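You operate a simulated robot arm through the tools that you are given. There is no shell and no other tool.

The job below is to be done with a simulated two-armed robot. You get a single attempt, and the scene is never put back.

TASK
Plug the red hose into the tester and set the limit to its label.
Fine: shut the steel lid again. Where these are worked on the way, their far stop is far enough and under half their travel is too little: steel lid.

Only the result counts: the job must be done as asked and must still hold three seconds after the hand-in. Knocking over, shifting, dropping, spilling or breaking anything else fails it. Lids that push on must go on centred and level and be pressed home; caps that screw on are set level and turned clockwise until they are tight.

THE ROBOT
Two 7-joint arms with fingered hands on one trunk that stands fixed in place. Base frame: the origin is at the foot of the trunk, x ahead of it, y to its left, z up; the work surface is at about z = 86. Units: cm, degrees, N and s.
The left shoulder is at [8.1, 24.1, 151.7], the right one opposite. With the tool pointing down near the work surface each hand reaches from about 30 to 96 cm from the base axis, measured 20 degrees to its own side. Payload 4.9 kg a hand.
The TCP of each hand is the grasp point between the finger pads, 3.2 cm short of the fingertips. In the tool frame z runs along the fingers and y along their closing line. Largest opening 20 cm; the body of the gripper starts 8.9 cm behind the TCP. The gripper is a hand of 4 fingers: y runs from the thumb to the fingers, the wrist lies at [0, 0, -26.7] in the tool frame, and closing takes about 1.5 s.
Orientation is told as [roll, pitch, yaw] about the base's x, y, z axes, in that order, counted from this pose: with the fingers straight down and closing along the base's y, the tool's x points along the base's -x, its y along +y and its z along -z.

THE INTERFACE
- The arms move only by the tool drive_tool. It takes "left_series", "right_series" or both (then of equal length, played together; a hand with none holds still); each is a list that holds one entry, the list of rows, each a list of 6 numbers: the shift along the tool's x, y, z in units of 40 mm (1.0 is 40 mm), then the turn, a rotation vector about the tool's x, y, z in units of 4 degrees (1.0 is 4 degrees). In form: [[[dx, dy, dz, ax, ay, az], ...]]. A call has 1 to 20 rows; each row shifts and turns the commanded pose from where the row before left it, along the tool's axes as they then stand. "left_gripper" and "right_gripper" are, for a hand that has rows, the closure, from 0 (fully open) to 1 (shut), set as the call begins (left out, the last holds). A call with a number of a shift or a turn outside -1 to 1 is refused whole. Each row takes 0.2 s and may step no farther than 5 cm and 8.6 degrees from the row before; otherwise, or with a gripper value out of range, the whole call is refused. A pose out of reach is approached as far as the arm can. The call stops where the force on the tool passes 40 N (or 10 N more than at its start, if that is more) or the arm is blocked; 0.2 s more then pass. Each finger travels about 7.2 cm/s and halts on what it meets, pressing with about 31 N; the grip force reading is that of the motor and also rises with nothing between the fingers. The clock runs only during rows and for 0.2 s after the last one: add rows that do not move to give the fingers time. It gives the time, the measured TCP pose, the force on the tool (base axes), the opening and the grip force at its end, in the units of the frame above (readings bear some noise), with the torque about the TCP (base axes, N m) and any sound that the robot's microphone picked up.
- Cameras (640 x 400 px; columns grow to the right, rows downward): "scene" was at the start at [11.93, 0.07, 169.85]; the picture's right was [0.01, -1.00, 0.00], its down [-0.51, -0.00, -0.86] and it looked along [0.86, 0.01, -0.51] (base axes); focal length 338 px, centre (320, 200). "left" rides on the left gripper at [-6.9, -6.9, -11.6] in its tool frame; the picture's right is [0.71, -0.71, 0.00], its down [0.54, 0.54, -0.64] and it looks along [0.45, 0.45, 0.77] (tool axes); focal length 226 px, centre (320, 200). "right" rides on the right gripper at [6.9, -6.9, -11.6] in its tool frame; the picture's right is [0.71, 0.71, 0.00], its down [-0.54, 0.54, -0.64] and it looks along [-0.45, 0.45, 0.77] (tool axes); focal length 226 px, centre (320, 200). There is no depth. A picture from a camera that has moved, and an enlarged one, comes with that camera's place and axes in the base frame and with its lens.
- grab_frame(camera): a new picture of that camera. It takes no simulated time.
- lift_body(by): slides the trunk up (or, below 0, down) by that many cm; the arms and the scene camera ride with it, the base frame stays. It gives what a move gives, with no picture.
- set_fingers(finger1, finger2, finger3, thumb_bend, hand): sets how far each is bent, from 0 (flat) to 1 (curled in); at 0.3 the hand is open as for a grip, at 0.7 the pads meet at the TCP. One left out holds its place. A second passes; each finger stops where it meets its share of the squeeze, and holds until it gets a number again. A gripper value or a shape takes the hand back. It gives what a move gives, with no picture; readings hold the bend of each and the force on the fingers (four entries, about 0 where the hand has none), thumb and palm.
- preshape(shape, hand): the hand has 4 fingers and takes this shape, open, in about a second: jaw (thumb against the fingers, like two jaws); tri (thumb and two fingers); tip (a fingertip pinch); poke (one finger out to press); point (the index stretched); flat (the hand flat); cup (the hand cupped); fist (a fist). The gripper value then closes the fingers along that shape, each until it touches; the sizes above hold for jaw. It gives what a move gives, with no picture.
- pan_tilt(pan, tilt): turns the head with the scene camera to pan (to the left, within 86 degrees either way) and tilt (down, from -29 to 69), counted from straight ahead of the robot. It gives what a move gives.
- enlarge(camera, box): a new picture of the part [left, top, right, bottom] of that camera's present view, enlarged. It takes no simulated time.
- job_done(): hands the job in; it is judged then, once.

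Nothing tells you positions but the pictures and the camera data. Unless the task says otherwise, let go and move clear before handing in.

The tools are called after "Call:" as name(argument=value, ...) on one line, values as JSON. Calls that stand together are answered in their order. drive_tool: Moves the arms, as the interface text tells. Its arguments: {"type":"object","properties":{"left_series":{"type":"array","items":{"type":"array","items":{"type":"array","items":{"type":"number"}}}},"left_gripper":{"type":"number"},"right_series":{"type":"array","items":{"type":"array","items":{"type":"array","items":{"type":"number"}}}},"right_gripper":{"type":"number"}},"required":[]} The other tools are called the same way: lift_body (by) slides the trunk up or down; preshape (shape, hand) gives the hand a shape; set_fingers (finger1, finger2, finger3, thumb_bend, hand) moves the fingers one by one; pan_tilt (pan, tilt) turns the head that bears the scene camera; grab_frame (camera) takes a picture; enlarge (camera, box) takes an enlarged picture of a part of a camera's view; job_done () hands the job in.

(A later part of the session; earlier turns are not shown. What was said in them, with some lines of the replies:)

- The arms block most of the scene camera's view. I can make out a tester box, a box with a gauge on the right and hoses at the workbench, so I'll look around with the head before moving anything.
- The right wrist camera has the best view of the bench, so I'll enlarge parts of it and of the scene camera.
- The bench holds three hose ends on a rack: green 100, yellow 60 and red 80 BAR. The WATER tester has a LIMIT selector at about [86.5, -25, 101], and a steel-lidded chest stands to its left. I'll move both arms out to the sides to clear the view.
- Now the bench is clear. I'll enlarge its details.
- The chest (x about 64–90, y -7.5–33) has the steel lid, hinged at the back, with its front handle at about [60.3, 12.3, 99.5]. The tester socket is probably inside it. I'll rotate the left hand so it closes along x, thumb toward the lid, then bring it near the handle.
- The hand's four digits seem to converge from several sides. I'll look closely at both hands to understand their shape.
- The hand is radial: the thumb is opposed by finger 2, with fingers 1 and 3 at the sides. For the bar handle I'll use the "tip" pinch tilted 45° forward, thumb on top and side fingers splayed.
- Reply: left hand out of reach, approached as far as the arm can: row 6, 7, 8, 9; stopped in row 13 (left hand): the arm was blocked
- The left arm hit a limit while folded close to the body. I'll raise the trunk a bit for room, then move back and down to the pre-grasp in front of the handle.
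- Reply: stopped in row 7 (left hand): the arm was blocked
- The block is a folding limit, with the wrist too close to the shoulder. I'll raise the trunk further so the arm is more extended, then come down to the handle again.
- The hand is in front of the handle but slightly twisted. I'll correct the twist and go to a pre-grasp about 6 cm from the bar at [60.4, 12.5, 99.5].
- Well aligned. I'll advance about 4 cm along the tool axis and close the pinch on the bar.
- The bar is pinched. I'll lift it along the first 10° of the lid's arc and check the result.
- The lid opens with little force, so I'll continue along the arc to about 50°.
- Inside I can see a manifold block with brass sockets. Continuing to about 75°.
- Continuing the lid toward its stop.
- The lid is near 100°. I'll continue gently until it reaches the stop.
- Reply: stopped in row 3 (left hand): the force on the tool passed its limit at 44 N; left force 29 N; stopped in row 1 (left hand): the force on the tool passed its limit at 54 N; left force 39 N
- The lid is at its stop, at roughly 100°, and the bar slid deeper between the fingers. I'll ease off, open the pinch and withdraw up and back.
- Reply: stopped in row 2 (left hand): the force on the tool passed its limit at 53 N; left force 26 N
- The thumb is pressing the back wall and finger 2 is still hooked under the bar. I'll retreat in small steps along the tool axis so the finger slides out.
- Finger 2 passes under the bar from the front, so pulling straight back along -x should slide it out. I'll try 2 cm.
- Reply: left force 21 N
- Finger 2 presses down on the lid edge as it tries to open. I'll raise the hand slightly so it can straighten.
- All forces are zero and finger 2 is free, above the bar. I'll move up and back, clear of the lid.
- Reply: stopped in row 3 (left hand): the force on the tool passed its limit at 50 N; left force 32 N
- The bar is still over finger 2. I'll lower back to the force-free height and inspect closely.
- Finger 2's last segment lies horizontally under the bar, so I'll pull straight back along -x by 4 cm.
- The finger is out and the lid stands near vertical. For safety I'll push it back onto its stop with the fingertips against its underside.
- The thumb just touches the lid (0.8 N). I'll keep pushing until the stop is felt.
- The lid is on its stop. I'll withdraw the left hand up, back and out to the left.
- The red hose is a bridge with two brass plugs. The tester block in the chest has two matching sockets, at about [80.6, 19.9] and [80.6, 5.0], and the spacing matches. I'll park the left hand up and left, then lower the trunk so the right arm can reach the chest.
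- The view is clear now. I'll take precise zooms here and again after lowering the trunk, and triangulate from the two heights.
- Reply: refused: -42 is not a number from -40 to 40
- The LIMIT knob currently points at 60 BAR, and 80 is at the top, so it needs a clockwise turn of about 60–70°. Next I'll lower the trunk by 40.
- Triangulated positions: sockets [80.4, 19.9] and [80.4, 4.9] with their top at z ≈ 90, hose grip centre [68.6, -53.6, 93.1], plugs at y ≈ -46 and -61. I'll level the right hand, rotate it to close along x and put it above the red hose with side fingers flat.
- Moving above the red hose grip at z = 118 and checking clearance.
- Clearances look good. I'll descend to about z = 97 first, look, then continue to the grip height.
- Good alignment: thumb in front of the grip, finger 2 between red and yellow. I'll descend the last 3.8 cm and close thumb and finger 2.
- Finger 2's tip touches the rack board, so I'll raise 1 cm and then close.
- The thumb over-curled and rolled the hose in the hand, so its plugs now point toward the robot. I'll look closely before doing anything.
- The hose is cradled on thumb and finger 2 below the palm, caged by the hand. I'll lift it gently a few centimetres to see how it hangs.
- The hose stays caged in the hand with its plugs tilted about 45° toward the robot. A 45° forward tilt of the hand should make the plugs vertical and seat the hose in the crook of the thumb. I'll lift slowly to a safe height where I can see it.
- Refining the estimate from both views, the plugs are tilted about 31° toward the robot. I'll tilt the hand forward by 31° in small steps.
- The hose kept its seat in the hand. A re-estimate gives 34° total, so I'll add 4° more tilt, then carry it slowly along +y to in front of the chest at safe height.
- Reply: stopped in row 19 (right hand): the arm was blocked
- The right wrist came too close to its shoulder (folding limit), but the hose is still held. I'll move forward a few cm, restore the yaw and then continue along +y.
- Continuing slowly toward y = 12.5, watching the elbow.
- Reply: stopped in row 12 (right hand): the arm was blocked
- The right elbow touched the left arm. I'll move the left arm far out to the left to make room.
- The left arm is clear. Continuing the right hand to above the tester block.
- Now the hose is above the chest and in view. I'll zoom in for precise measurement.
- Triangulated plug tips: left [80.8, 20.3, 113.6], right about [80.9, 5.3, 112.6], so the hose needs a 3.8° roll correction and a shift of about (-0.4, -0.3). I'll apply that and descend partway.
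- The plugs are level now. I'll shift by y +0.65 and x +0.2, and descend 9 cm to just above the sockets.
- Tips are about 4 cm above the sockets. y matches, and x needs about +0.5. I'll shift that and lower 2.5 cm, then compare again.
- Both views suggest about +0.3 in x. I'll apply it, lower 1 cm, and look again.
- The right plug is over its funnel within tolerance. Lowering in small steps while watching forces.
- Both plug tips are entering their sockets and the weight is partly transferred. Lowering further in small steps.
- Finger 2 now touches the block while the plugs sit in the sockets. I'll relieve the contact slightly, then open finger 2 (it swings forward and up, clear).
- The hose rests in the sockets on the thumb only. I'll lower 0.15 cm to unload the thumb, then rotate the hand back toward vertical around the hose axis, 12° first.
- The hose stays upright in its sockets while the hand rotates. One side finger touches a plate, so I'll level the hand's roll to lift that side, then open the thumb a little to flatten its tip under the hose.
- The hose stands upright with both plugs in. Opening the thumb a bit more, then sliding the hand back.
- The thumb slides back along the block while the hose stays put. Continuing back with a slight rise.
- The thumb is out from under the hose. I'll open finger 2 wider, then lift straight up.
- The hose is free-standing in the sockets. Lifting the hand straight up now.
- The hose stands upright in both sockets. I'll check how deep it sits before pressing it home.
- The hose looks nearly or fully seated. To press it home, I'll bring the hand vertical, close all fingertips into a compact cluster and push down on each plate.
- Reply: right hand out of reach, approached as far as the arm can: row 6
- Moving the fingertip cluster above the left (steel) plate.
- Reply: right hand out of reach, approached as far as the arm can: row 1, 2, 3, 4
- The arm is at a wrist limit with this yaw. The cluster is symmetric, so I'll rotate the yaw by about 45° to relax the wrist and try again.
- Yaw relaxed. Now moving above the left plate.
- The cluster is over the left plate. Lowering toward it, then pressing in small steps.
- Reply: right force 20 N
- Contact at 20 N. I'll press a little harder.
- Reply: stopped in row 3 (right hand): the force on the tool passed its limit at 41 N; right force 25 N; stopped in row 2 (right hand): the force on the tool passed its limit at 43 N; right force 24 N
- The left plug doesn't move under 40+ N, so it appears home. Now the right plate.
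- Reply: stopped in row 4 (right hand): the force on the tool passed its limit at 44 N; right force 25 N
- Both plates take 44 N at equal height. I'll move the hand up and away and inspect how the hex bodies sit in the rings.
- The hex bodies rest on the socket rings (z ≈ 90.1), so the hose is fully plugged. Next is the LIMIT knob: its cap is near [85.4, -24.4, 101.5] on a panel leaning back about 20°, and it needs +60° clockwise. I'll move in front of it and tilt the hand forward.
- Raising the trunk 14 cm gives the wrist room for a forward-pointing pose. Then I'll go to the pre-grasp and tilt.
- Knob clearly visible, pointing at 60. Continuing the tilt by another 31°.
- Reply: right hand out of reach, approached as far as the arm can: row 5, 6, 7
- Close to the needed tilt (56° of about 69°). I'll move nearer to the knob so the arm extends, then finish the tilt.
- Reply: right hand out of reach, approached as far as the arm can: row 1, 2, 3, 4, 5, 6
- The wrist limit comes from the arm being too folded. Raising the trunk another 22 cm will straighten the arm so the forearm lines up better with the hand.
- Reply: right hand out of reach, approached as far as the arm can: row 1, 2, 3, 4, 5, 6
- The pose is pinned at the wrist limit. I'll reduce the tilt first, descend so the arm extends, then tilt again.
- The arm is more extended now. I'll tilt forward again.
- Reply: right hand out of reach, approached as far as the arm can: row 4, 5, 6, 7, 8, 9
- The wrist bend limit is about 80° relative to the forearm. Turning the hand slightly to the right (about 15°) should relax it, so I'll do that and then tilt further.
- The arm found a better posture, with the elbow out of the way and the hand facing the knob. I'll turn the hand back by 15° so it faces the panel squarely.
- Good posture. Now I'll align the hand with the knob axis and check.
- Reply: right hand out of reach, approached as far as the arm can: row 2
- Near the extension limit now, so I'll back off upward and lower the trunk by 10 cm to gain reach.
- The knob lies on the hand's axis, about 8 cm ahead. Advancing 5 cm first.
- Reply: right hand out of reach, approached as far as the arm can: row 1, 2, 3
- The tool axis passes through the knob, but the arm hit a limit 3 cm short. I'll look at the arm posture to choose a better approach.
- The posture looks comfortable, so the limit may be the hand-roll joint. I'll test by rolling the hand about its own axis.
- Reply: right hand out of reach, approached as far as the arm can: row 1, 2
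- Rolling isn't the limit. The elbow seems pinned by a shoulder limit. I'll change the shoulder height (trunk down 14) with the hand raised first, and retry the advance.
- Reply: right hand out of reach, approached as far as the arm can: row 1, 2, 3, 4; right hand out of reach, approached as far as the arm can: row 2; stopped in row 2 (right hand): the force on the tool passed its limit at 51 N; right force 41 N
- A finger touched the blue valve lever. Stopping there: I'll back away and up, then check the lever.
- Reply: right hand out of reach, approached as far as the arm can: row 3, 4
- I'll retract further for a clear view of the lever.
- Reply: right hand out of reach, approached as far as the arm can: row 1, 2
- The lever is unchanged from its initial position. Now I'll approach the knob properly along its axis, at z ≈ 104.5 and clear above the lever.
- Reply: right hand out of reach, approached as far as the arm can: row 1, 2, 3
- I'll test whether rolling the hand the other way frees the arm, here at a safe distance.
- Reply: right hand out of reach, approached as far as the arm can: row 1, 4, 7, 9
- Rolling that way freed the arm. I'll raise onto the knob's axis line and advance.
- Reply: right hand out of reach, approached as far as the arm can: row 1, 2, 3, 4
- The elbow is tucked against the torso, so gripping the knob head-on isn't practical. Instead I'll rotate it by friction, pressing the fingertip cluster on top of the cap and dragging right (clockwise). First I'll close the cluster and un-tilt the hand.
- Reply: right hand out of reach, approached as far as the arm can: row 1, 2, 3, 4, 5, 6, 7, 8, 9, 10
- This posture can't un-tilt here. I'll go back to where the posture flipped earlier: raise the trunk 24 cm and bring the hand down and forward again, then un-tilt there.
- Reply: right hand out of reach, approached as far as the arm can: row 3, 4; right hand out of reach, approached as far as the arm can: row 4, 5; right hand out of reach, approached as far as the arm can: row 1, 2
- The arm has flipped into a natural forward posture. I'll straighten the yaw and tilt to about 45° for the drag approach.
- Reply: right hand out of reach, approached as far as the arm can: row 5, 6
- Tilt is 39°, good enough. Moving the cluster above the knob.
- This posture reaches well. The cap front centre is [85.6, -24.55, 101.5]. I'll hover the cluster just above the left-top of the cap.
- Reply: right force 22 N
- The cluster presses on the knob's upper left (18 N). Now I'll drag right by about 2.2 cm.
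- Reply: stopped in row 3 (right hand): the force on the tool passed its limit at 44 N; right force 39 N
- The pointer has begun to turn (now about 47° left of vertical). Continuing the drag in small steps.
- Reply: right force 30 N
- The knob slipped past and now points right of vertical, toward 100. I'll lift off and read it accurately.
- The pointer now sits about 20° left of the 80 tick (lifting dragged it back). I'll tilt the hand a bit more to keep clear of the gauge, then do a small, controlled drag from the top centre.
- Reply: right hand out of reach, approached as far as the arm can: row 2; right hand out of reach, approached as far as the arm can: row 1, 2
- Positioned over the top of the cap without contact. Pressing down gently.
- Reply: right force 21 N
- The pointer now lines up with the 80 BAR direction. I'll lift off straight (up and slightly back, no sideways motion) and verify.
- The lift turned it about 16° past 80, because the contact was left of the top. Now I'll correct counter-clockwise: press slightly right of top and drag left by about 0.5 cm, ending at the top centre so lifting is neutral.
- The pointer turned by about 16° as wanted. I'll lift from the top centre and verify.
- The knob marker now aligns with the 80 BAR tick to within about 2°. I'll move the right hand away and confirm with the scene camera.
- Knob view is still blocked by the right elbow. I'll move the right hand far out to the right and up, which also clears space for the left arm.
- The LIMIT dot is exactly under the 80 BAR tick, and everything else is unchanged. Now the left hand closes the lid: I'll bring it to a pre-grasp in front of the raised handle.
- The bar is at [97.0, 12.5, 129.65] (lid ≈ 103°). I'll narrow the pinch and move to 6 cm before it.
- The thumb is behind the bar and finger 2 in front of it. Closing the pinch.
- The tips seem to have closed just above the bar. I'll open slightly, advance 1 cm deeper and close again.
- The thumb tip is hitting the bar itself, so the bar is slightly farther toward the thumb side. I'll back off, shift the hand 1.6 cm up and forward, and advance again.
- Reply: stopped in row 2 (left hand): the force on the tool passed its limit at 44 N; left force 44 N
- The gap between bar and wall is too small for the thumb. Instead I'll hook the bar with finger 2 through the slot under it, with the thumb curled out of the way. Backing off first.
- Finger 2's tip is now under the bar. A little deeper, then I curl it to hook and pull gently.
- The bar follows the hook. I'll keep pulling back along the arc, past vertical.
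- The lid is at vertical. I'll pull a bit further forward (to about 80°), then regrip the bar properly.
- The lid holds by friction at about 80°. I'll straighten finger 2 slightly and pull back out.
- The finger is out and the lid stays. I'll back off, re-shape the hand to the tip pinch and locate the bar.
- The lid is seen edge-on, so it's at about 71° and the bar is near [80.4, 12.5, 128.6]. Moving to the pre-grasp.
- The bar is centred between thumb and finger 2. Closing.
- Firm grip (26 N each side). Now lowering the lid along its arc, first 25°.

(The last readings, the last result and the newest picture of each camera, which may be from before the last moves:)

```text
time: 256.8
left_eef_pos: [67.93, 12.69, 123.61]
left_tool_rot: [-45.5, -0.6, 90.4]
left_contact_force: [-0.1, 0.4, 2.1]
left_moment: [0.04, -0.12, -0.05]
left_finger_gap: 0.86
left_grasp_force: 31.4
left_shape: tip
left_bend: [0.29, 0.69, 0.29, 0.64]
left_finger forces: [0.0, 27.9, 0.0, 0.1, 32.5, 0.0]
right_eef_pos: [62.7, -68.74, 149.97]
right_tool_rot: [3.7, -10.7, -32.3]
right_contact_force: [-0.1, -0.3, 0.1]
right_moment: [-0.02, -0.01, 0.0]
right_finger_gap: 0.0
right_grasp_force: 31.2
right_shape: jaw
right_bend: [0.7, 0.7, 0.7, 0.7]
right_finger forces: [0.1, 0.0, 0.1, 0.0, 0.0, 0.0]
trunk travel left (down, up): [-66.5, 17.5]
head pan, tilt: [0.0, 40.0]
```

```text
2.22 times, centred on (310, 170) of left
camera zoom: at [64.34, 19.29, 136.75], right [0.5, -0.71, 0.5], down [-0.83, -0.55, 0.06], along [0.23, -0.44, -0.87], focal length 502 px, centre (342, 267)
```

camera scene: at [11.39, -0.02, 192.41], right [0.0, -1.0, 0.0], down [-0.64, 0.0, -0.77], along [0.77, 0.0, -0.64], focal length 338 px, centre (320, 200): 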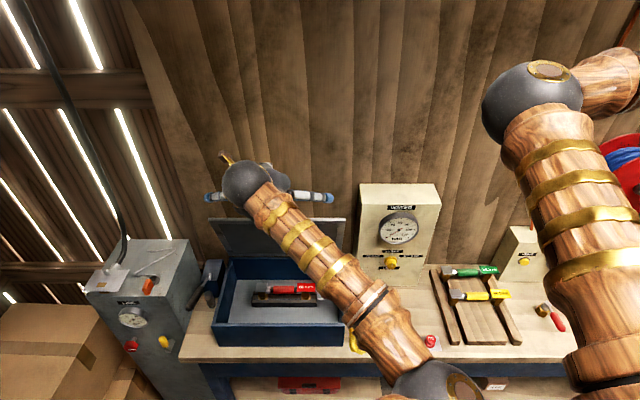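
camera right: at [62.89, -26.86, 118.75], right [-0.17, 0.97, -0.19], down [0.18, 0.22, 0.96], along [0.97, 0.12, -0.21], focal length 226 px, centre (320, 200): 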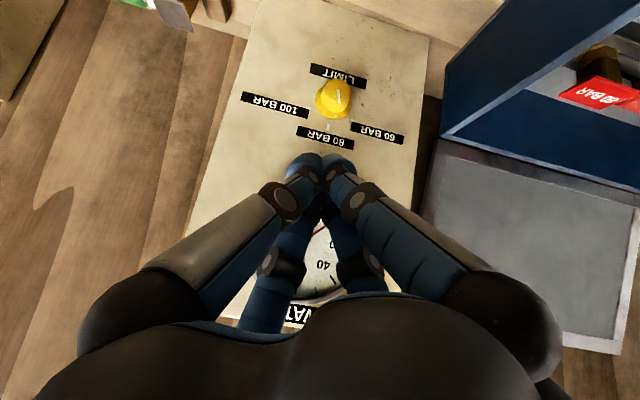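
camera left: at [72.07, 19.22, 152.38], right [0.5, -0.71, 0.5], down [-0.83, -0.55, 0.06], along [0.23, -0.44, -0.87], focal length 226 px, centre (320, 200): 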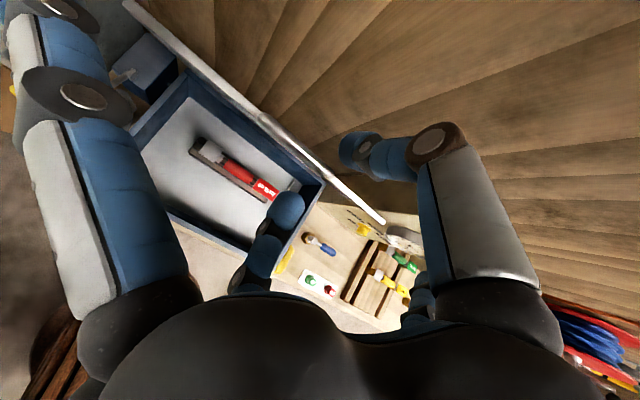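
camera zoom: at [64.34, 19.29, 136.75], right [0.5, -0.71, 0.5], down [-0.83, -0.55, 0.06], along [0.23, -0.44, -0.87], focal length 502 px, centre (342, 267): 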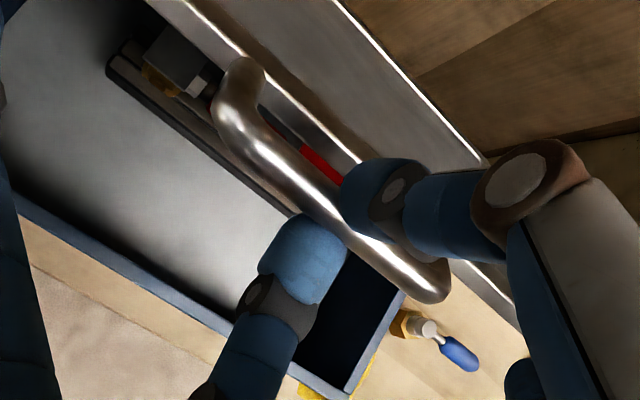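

Smooth, with low force. Continuing to lower.

Call:
drive_tool(left_series=[[[0, 0.338, 0.003, 0, 0, 0], [0, 0.338, 0.003, 0, 0, 0], [0, 0.338, 0.032, 0, 0, 0], [0, 0.338, 0.032, 0, 0, 0], [0, 0.334, 0.061, 0, 0, 0], [0, 0.334, 0.061, 0, 0, 0], [0, 0.326, 0.091, 0, 0, 0], [0, 0.326, 0.091, 0, 0, 0], [0, 0.318, 0.118, 0, 0, 0], [0, 0.318, 0.118, 0, 0, 0], [0, 0, 0, 0, 0, 0]]])

Call:
drive_tool(left_series=[[[0, 0.306, 0.146, 0, 0, 0], [0, 0.306, 0.146, 0, 0, 0], [0, 0.292, 0.171, 0, 0, 0], [0, 0.292, 0.171, 0, 0, 0], [0, 0, 0, 0, 0, 0]]])

Call:
grab_frame(camera="left")

Call:
grab_frame(camera="scene")

```text
time: 259.2
left_eef_pos: [60.43, 12.56, 112.48]
left_tool_rot: [-45.4, -0.6, 90.3]
left_contact_force: [4.3, -0.2, -1.8]
left_moment: [-0.01, -0.15, 0.01]
left_finger_gap: 0.79
left_grasp_force: 31.3
left_shape: tip
left_bend: [0.29, 0.68, 0.29, 0.65]
left_finger forces: [0.1, 26.3, 0.0, 0.0, 31.0, 0.0]
right_eef_pos: [62.79, -68.83, 149.93]
right_tool_rot: [3.8, -10.6, -32.3]
right_contact_force: [0.8, -0.6, -0.6]
right_moment: [-0.02, 0.0, 0.0]
right_finger_gap: 0.0
right_grasp_force: 31.2
right_shape: jaw
right_bend: [0.7, 0.7, 0.7, 0.7]
right_finger forces: [0.1, 0.0, 0.0, 0.1, 0.0, 0.1]
trunk travel left (down, up): [-66.5, 17.5]
head pan, tilt: [0.0, 40.0]
```

```text
time: 260.4
left_eef_pos: [59.02, 12.57, 107.2]
left_tool_rot: [-45.6, -0.7, 90.3]
left_contact_force: [4.3, -3.5, 0.5]
left_moment: [-0.02, -0.23, -0.08]
left_finger_gap: 0.8
left_grasp_force: 31.6
left_shape: tip
left_bend: [0.29, 0.68, 0.29, 0.66]
left_finger forces: [0.1, 25.6, 0.0, 0.1, 31.8, 0.1]
right_eef_pos: [62.74, -68.82, 149.83]
right_tool_rot: [3.8, -10.6, -32.4]
right_contact_force: [-0.8, -0.9, -0.3]
right_moment: [0.01, 0.0, 0.02]
right_finger_gap: 0.0
right_grasp_force: 30.4
right_shape: jaw
right_bend: [0.7, 0.7, 0.7, 0.7]
right_finger forces: [0.0, 0.0, 0.0, 0.0, 0.1, 0.1]
trunk travel left (down, up): [-66.5, 17.5]
head pan, tilt: [0.0, 40.0]
```

```text
taken
camera left: at [55.37, 19.32, 120.35], right [0.5, -0.71, 0.5], down [-0.83, -0.55, 0.06], along [0.23, -0.44, -0.87], focal length 226 px, centre (320, 200)
```

left: 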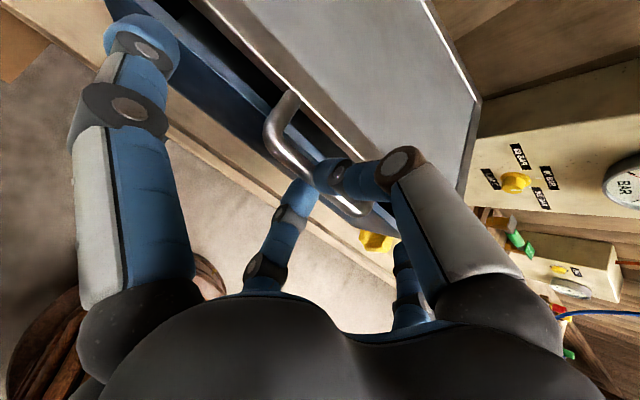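

```text
taken
camera scene: at [11.47, -0.14, 192.4], right [0.0, -1.0, 0.0], down [-0.64, 0.0, -0.77], along [0.77, 0.0, -0.64], focal length 338 px, centre (320, 200)
```

scene: 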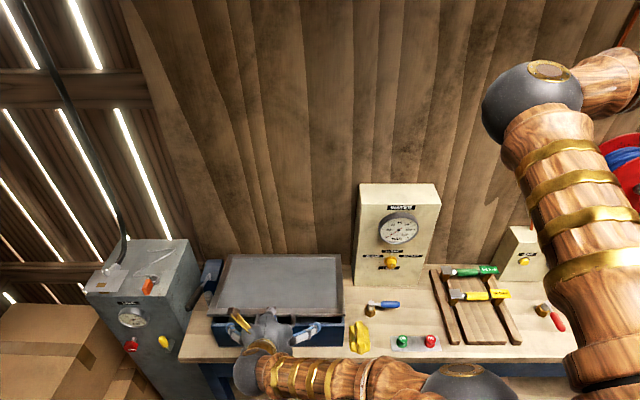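

About 11° left. Closing the rest gently.

Call:
drive_tool(left_series=[[[0, 0.276, 0.198, 0, 0, 0], [0, 0.276, 0.198, 0, 0, 0], [0, 0.155, 0.131, 0, 0, 0], [0, 0.155, 0.131, 0, 0, 0], [0, 0.155, 0.131, 0, 0, 0], [0, 0, 0, 0, 0, 0]]])

Call:
drive_tool(left_series=[[[0, 0.09, 0.09, 0, 0, 0], [0, 0.09, 0.09, 0, 0, 0], [0, 0.06, 0.06, 0, 0, 0], [0, 0, 0, 0, 0, 0]]])

Call:
enlarge(camera="scene", box=[190, 240, 360, 370])

Call:
grab_frame(camera="left")

```text
time: 261.8
left_eef_pos: [58.33, 12.67, 102.17]
left_tool_rot: [-45.4, -0.6, 90.4]
left_contact_force: [2.6, -5.3, 0.3]
left_moment: [-0.07, -0.13, -0.04]
left_finger_gap: 0.77
left_grasp_force: 31.1
left_shape: tip
left_bend: [0.29, 0.69, 0.29, 0.66]
left_finger forces: [0.1, 21.9, 0.1, 0.0, 25.3, 0.1]
right_eef_pos: [62.65, -68.7, 149.9]
right_tool_rot: [3.9, -10.6, -32.3]
right_contact_force: [0.8, 0.0, -0.2]
right_moment: [0.02, -0.03, -0.01]
right_finger_gap: 0.02
right_grasp_force: 31.1
right_shape: jaw
right_bend: [0.7, 0.7, 0.7, 0.7]
right_finger forces: [0.1, 0.1, 0.1, 0.0, 0.0, 0.0]
trunk travel left (down, up): [-66.5, 17.5]
head pan, tilt: [0.0, 40.0]
```

```text
time: 262.6
left_eef_pos: [58.24, 12.69, 101.52]
left_tool_rot: [-46.2, -0.4, 90.4]
left_contact_force: [-16.5, -5.3, 33.6]
left_moment: [-0.02, -0.23, -0.09]
left_finger_gap: 0.98
left_grasp_force: 30.7
left_shape: tip
left_bend: [0.29, 0.69, 0.29, 0.64]
left_finger forces: [0.0, 32.2, 0.0, 0.0, 59.3, 0.0]
right_eef_pos: [62.14, -68.82, 150.08]
right_tool_rot: [3.8, -10.7, -32.3]
right_contact_force: [-0.2, 0.3, 0.1]
right_moment: [-0.02, 0.05, 0.0]
right_finger_gap: 0.0
right_grasp_force: 31.0
right_shape: jaw
right_bend: [0.7, 0.7, 0.7, 0.7]
right_finger forces: [0.1, 0.0, 0.1, 0.0, 0.0, 0.0]
trunk travel left (down, up): [-66.5, 17.5]
head pan, tilt: [0.0, 40.0]
stopped in row 4 (left hand): the force on the tool passed its limit at 44 N (the readings are from after the stop); the commanded pose is now the measured one
```

```text
3.08 times, centred on (275, 305) of scene
camera zoom: at [10.8, -0.13, 192.47], right [0.0, -1.0, 0.0], down [-0.64, 0.0, -0.77], along [0.77, 0.0, -0.64], focal length 1038 px, centre (458, -123)
```

zoom: 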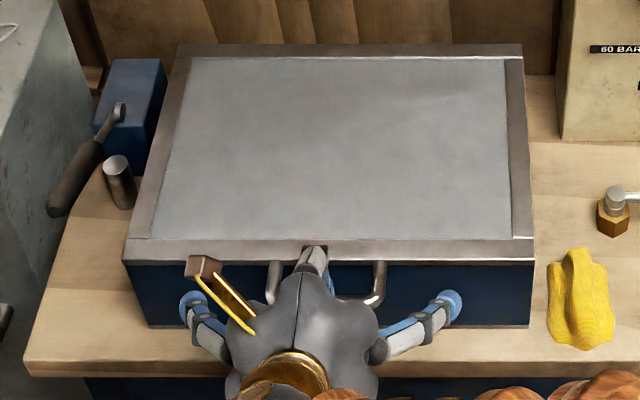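

```text
taken
camera left: at [54.53, 19.39, 114.56], right [0.49, -0.71, 0.5], down [-0.83, -0.55, 0.05], along [0.24, -0.45, -0.86], focal length 226 px, centre (320, 200)
```

left: 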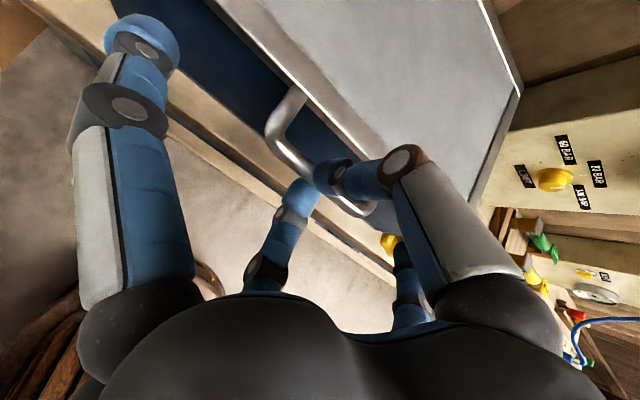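

The lid has reached its seat (33 N). I'll ease off, open the pinch and retract.

Call:
drive_tool(left_series=[[[0, -0.03, -0.03, 0, 0, 0], [0, 0, 0, 0, 0, 0], [0, 0, 0, 0, 0, 0], [0, 0, 0, 0, 0, 0], [0, 0, 0, 0, 0, 0]]], left_gripper=0.78)

Call:
enlarge(camera="left", box=[200, 80, 420, 260])

```text
time: 263.8
left_eef_pos: [58.5, 12.91, 101.27]
left_tool_rot: [-45.7, -0.5, 90.5]
left_contact_force: [-1.0, 1.4, -1.1]
left_moment: [0.01, 0.02, 0.02]
left_finger_gap: 4.4
left_grasp_force: 0.0
left_shape: tip
left_bend: [0.16, 0.53, 0.16, 0.52]
left_finger forces: [0.0, 0.0, 0.0, 0.0, 0.0, 0.0]
right_eef_pos: [62.66, -68.57, 149.96]
right_tool_rot: [3.9, -10.5, -32.3]
right_contact_force: [0.1, 0.3, 0.2]
right_moment: [0.0, 0.04, 0.0]
right_finger_gap: 0.0
right_grasp_force: 30.4
right_shape: jaw
right_bend: [0.7, 0.7, 0.7, 0.7]
right_finger forces: [0.1, 0.0, 0.0, 0.1, 0.0, 0.0]
trunk travel left (down, up): [-66.5, 17.5]
head pan, tilt: [0.0, 40.0]
```

```text
2.22 times, centred on (310, 170) of left
camera zoom: at [54.94, 19.49, 114.32], right [0.5, -0.71, 0.5], down [-0.83, -0.55, 0.06], along [0.24, -0.45, -0.86], focal length 502 px, centre (342, 267)
```

zoom: 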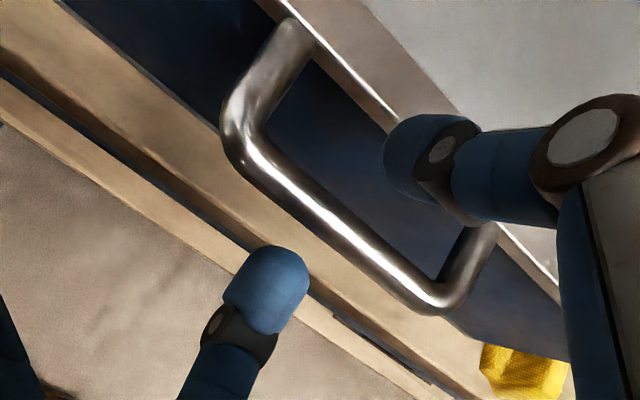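

Released cleanly. Retracting the hand along its axis.

Call:
drive_tool(left_series=[[[0, 0, -0.3, 0, 0, 0], [0, 0, -0.5, 0, 0, 0], [0, 0, -0.7, 0, 0, 0], [0, -0.3, -0.8, 0, 0, 0], [0, -0.4, -0.8, 0, 0, 0], [0, -0.6, -0.6, 0, 0, 0], [0, -0.6, -0.6, 0, 0, 0], [0, 0, 0, 0, 0, 0]]])

Call:
grab_frame(camera="left")

Call:
enlarge(camera="scene", box=[190, 240, 360, 370])

```text
time: 265.6
left_eef_pos: [49.64, 19.26, 115.95]
left_tool_rot: [-43.8, -8.2, 90.7]
left_contact_force: [-0.2, -0.5, 0.1]
left_moment: [0.05, 0.01, -0.02]
left_finger_gap: 4.37
left_grasp_force: 0.0
left_shape: tip
left_bend: [0.16, 0.53, 0.16, 0.52]
left_finger forces: [0.1, 0.0, 0.0, 0.1, 0.1, 0.0]
right_eef_pos: [62.48, -69.02, 150.4]
right_tool_rot: [4.1, -10.9, -32.9]
right_contact_force: [0.4, 0.3, -0.3]
right_moment: [0.01, 0.0, -0.03]
right_finger_gap: 0.01
right_grasp_force: 30.8
right_shape: jaw
right_bend: [0.7, 0.7, 0.7, 0.7]
right_finger forces: [0.0, 0.0, 0.0, 0.0, 0.0, 0.1]
trunk travel left (down, up): [-66.5, 17.5]
head pan, tilt: [0.0, 40.0]
stopped in row 8 (left hand): the arm was blocked; the commanded pose is now the measured one
```

```text
taken
camera left: at [46.48, 24.03, 129.95], right [0.52, -0.76, 0.38], down [-0.83, -0.56, 0.01], along [0.2, -0.32, -0.92], focal length 226 px, centre (320, 200)
```

left: 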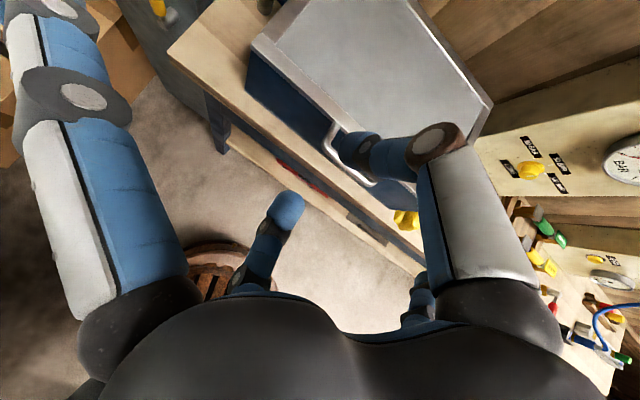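

```text
3.08 times, centred on (275, 305) of scene
camera zoom: at [11.4, 0.01, 192.41], right [0.0, -1.0, 0.0], down [-0.64, 0.0, -0.77], along [0.77, 0.0, -0.64], focal length 1038 px, centre (458, -123)
```

zoom: 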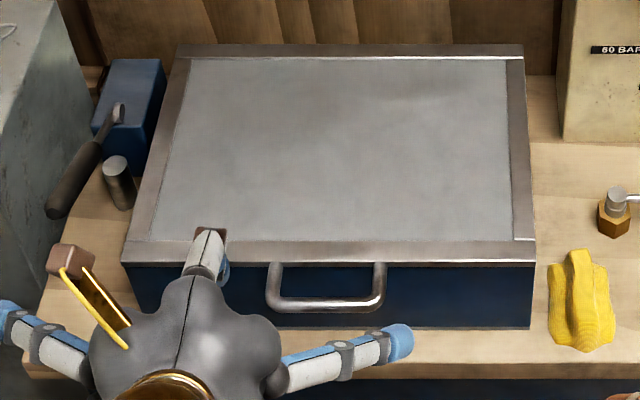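

The lid is shut flush, as at the start. I'll move the left hand up and out to the side.

Call:
drive_tool(left_series=[[[-0.7, -0.2, -0.2, 0, 0, 0], [-0.8, -0.3, -0.3, 0, 0, 0], [-0.8, -0.3, -0.3, 0, 0, 0], [-0.8, -0.4, -0.4, 0, 0, 0], [-0.8, -0.4, -0.4, 0, 0, 0], [-0.8, -0.4, -0.4, 0, 0, 0], [-0.8, -0.4, -0.4, 0, 0, 0], [-0.8, -0.4, -0.4, 0, 0, 0], [-0.8, -0.4, -0.4, 0, 0, 0], [0, 0, 0, 0, 0, 0]]])

Call:
grab_frame(camera="scene")

Call:
enlarge(camera="scene", box=[190, 240, 360, 370])

Call:
enlarge(camera="scene", box=[340, 190, 560, 360])

Call:
enlarge(camera="scene", box=[350, 230, 430, 290])

```text
time: 267.8
left_eef_pos: [52.59, 45.38, 135.71]
left_tool_rot: [-43.7, -8.1, 90.5]
left_contact_force: [-0.6, 0.7, 0.2]
left_moment: [-0.01, 0.01, -0.01]
left_finger_gap: 4.4
left_grasp_force: 0.0
left_shape: tip
left_bend: [0.16, 0.53, 0.16, 0.52]
left_finger forces: [0.0, 0.0, 0.0, 0.0, 0.0, 0.0]
left hand out of reach, approached as far as the arm can: row 4, 5, 6, 7
right_eef_pos: [62.33, -69.07, 150.35]
right_tool_rot: [4.1, -11.1, -32.8]
right_contact_force: [0.3, 0.1, 0.0]
right_moment: [0.02, -0.01, -0.01]
right_finger_gap: 0.01
right_grasp_force: 31.0
right_shape: jaw
right_bend: [0.7, 0.7, 0.7, 0.7]
right_finger forces: [0.1, 0.0, 0.0, 0.0, 0.0, 0.0]
trunk travel left (down, up): [-66.5, 17.5]
head pan, tilt: [0.0, 40.0]
```

```text
taken
camera scene: at [11.38, -0.03, 192.41], right [0.0, -1.0, 0.0], down [-0.64, 0.0, -0.77], along [0.77, 0.0, -0.64], focal length 338 px, centre (320, 200)
```

scene: 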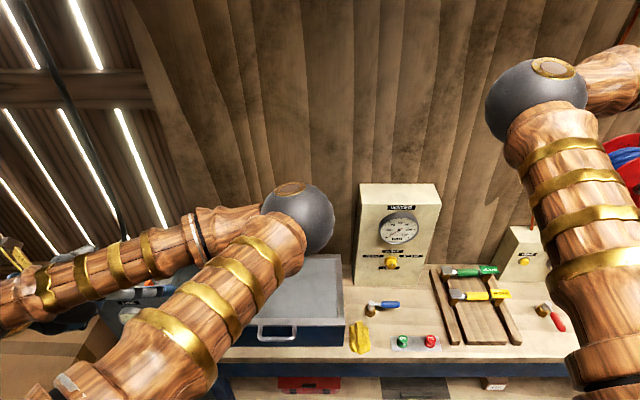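

```text
3.08 times, centred on (275, 305) of scene
camera zoom: at [11.38, -0.03, 192.41], right [0.0, -1.0, 0.0], down [-0.64, 0.0, -0.77], along [0.77, 0.0, -0.64], focal length 1038 px, centre (458, -123)
```

zoom: 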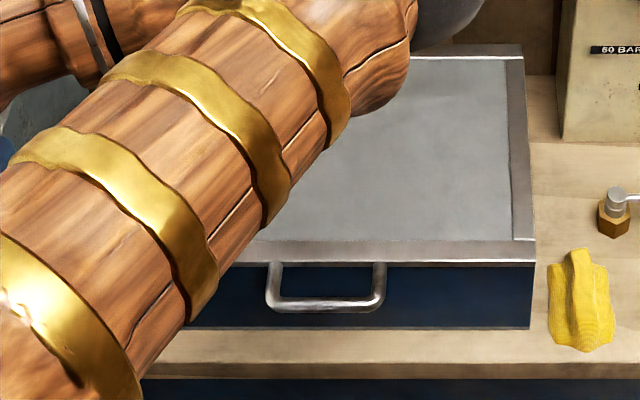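

```text
2.35 times, centred on (450, 275) of scene
camera zoom: at [11.38, -0.03, 192.41], right [0.0, -1.0, 0.0], down [-0.64, 0.0, -0.77], along [0.77, 0.0, -0.64], focal length 794 px, centre (14, 24)
```

zoom: 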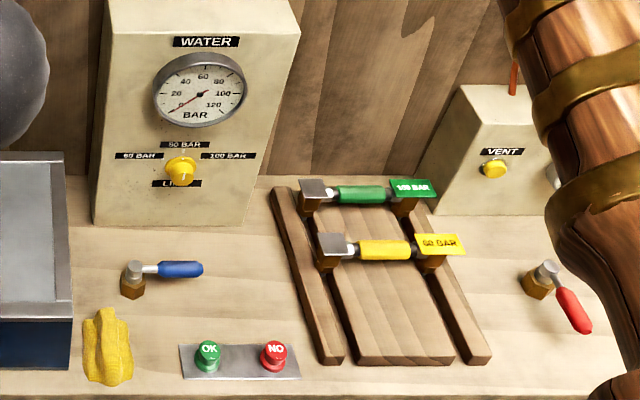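

```text
6.67 times, centred on (390, 260) of scene
camera zoom: at [11.38, -0.03, 192.41], right [0.0, -1.0, 0.0], down [-0.64, 0.0, -0.77], along [0.77, 0.0, -0.64], focal length 2250 px, centre (-147, -200)
```

zoom: 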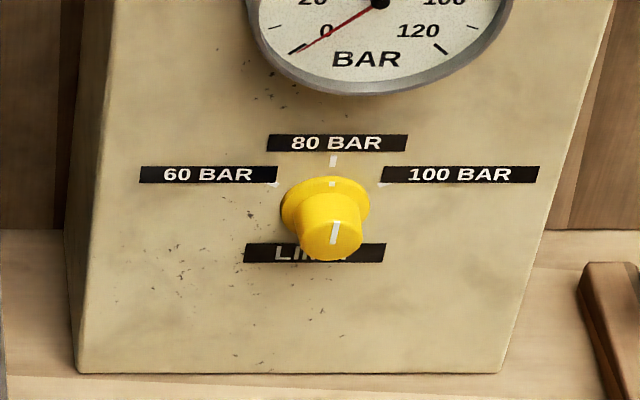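

Everything checks out: the red hose is plugged into both sockets, and the LIMIT marker is on 80 BAR, matching the hose's label. The steel lid is shut, with its front rim at the same height as at the start, and the other items are undisturbed. Both hands are clear, so I'm handing in.

Call:
job_done()

```text
The job is handed in.
```

I plugged the red hose into the tester, set the limit to 80 BAR to match its label, and shut the steel lid again. I then handed the job in. No verdict has come back yet.

- **Hose:** both brass plugs are in the sockets inside the steel-lidded chest. I pressed about 40 N on each end plate and neither moved, so I take them as fully home.
- **Limit:** the knob went past 80 BAR twice while I was turning it. In the final picture its marker sits on the 80 BAR tick.
- **Lid:** I opened it to its stop and closed it. Its front rim is at the same height as before, and both hands are clear of it.

Two things to know:

- **First grip on the hose:** it rolled in the fingers and lifted out of the rack tilted. I carried it that way and set it upright in the sockets without dropping it.
- **Blue valve lever:** a finger pressed against it with about 36 N during the knob approach. Pictures before and after show it in the same position.
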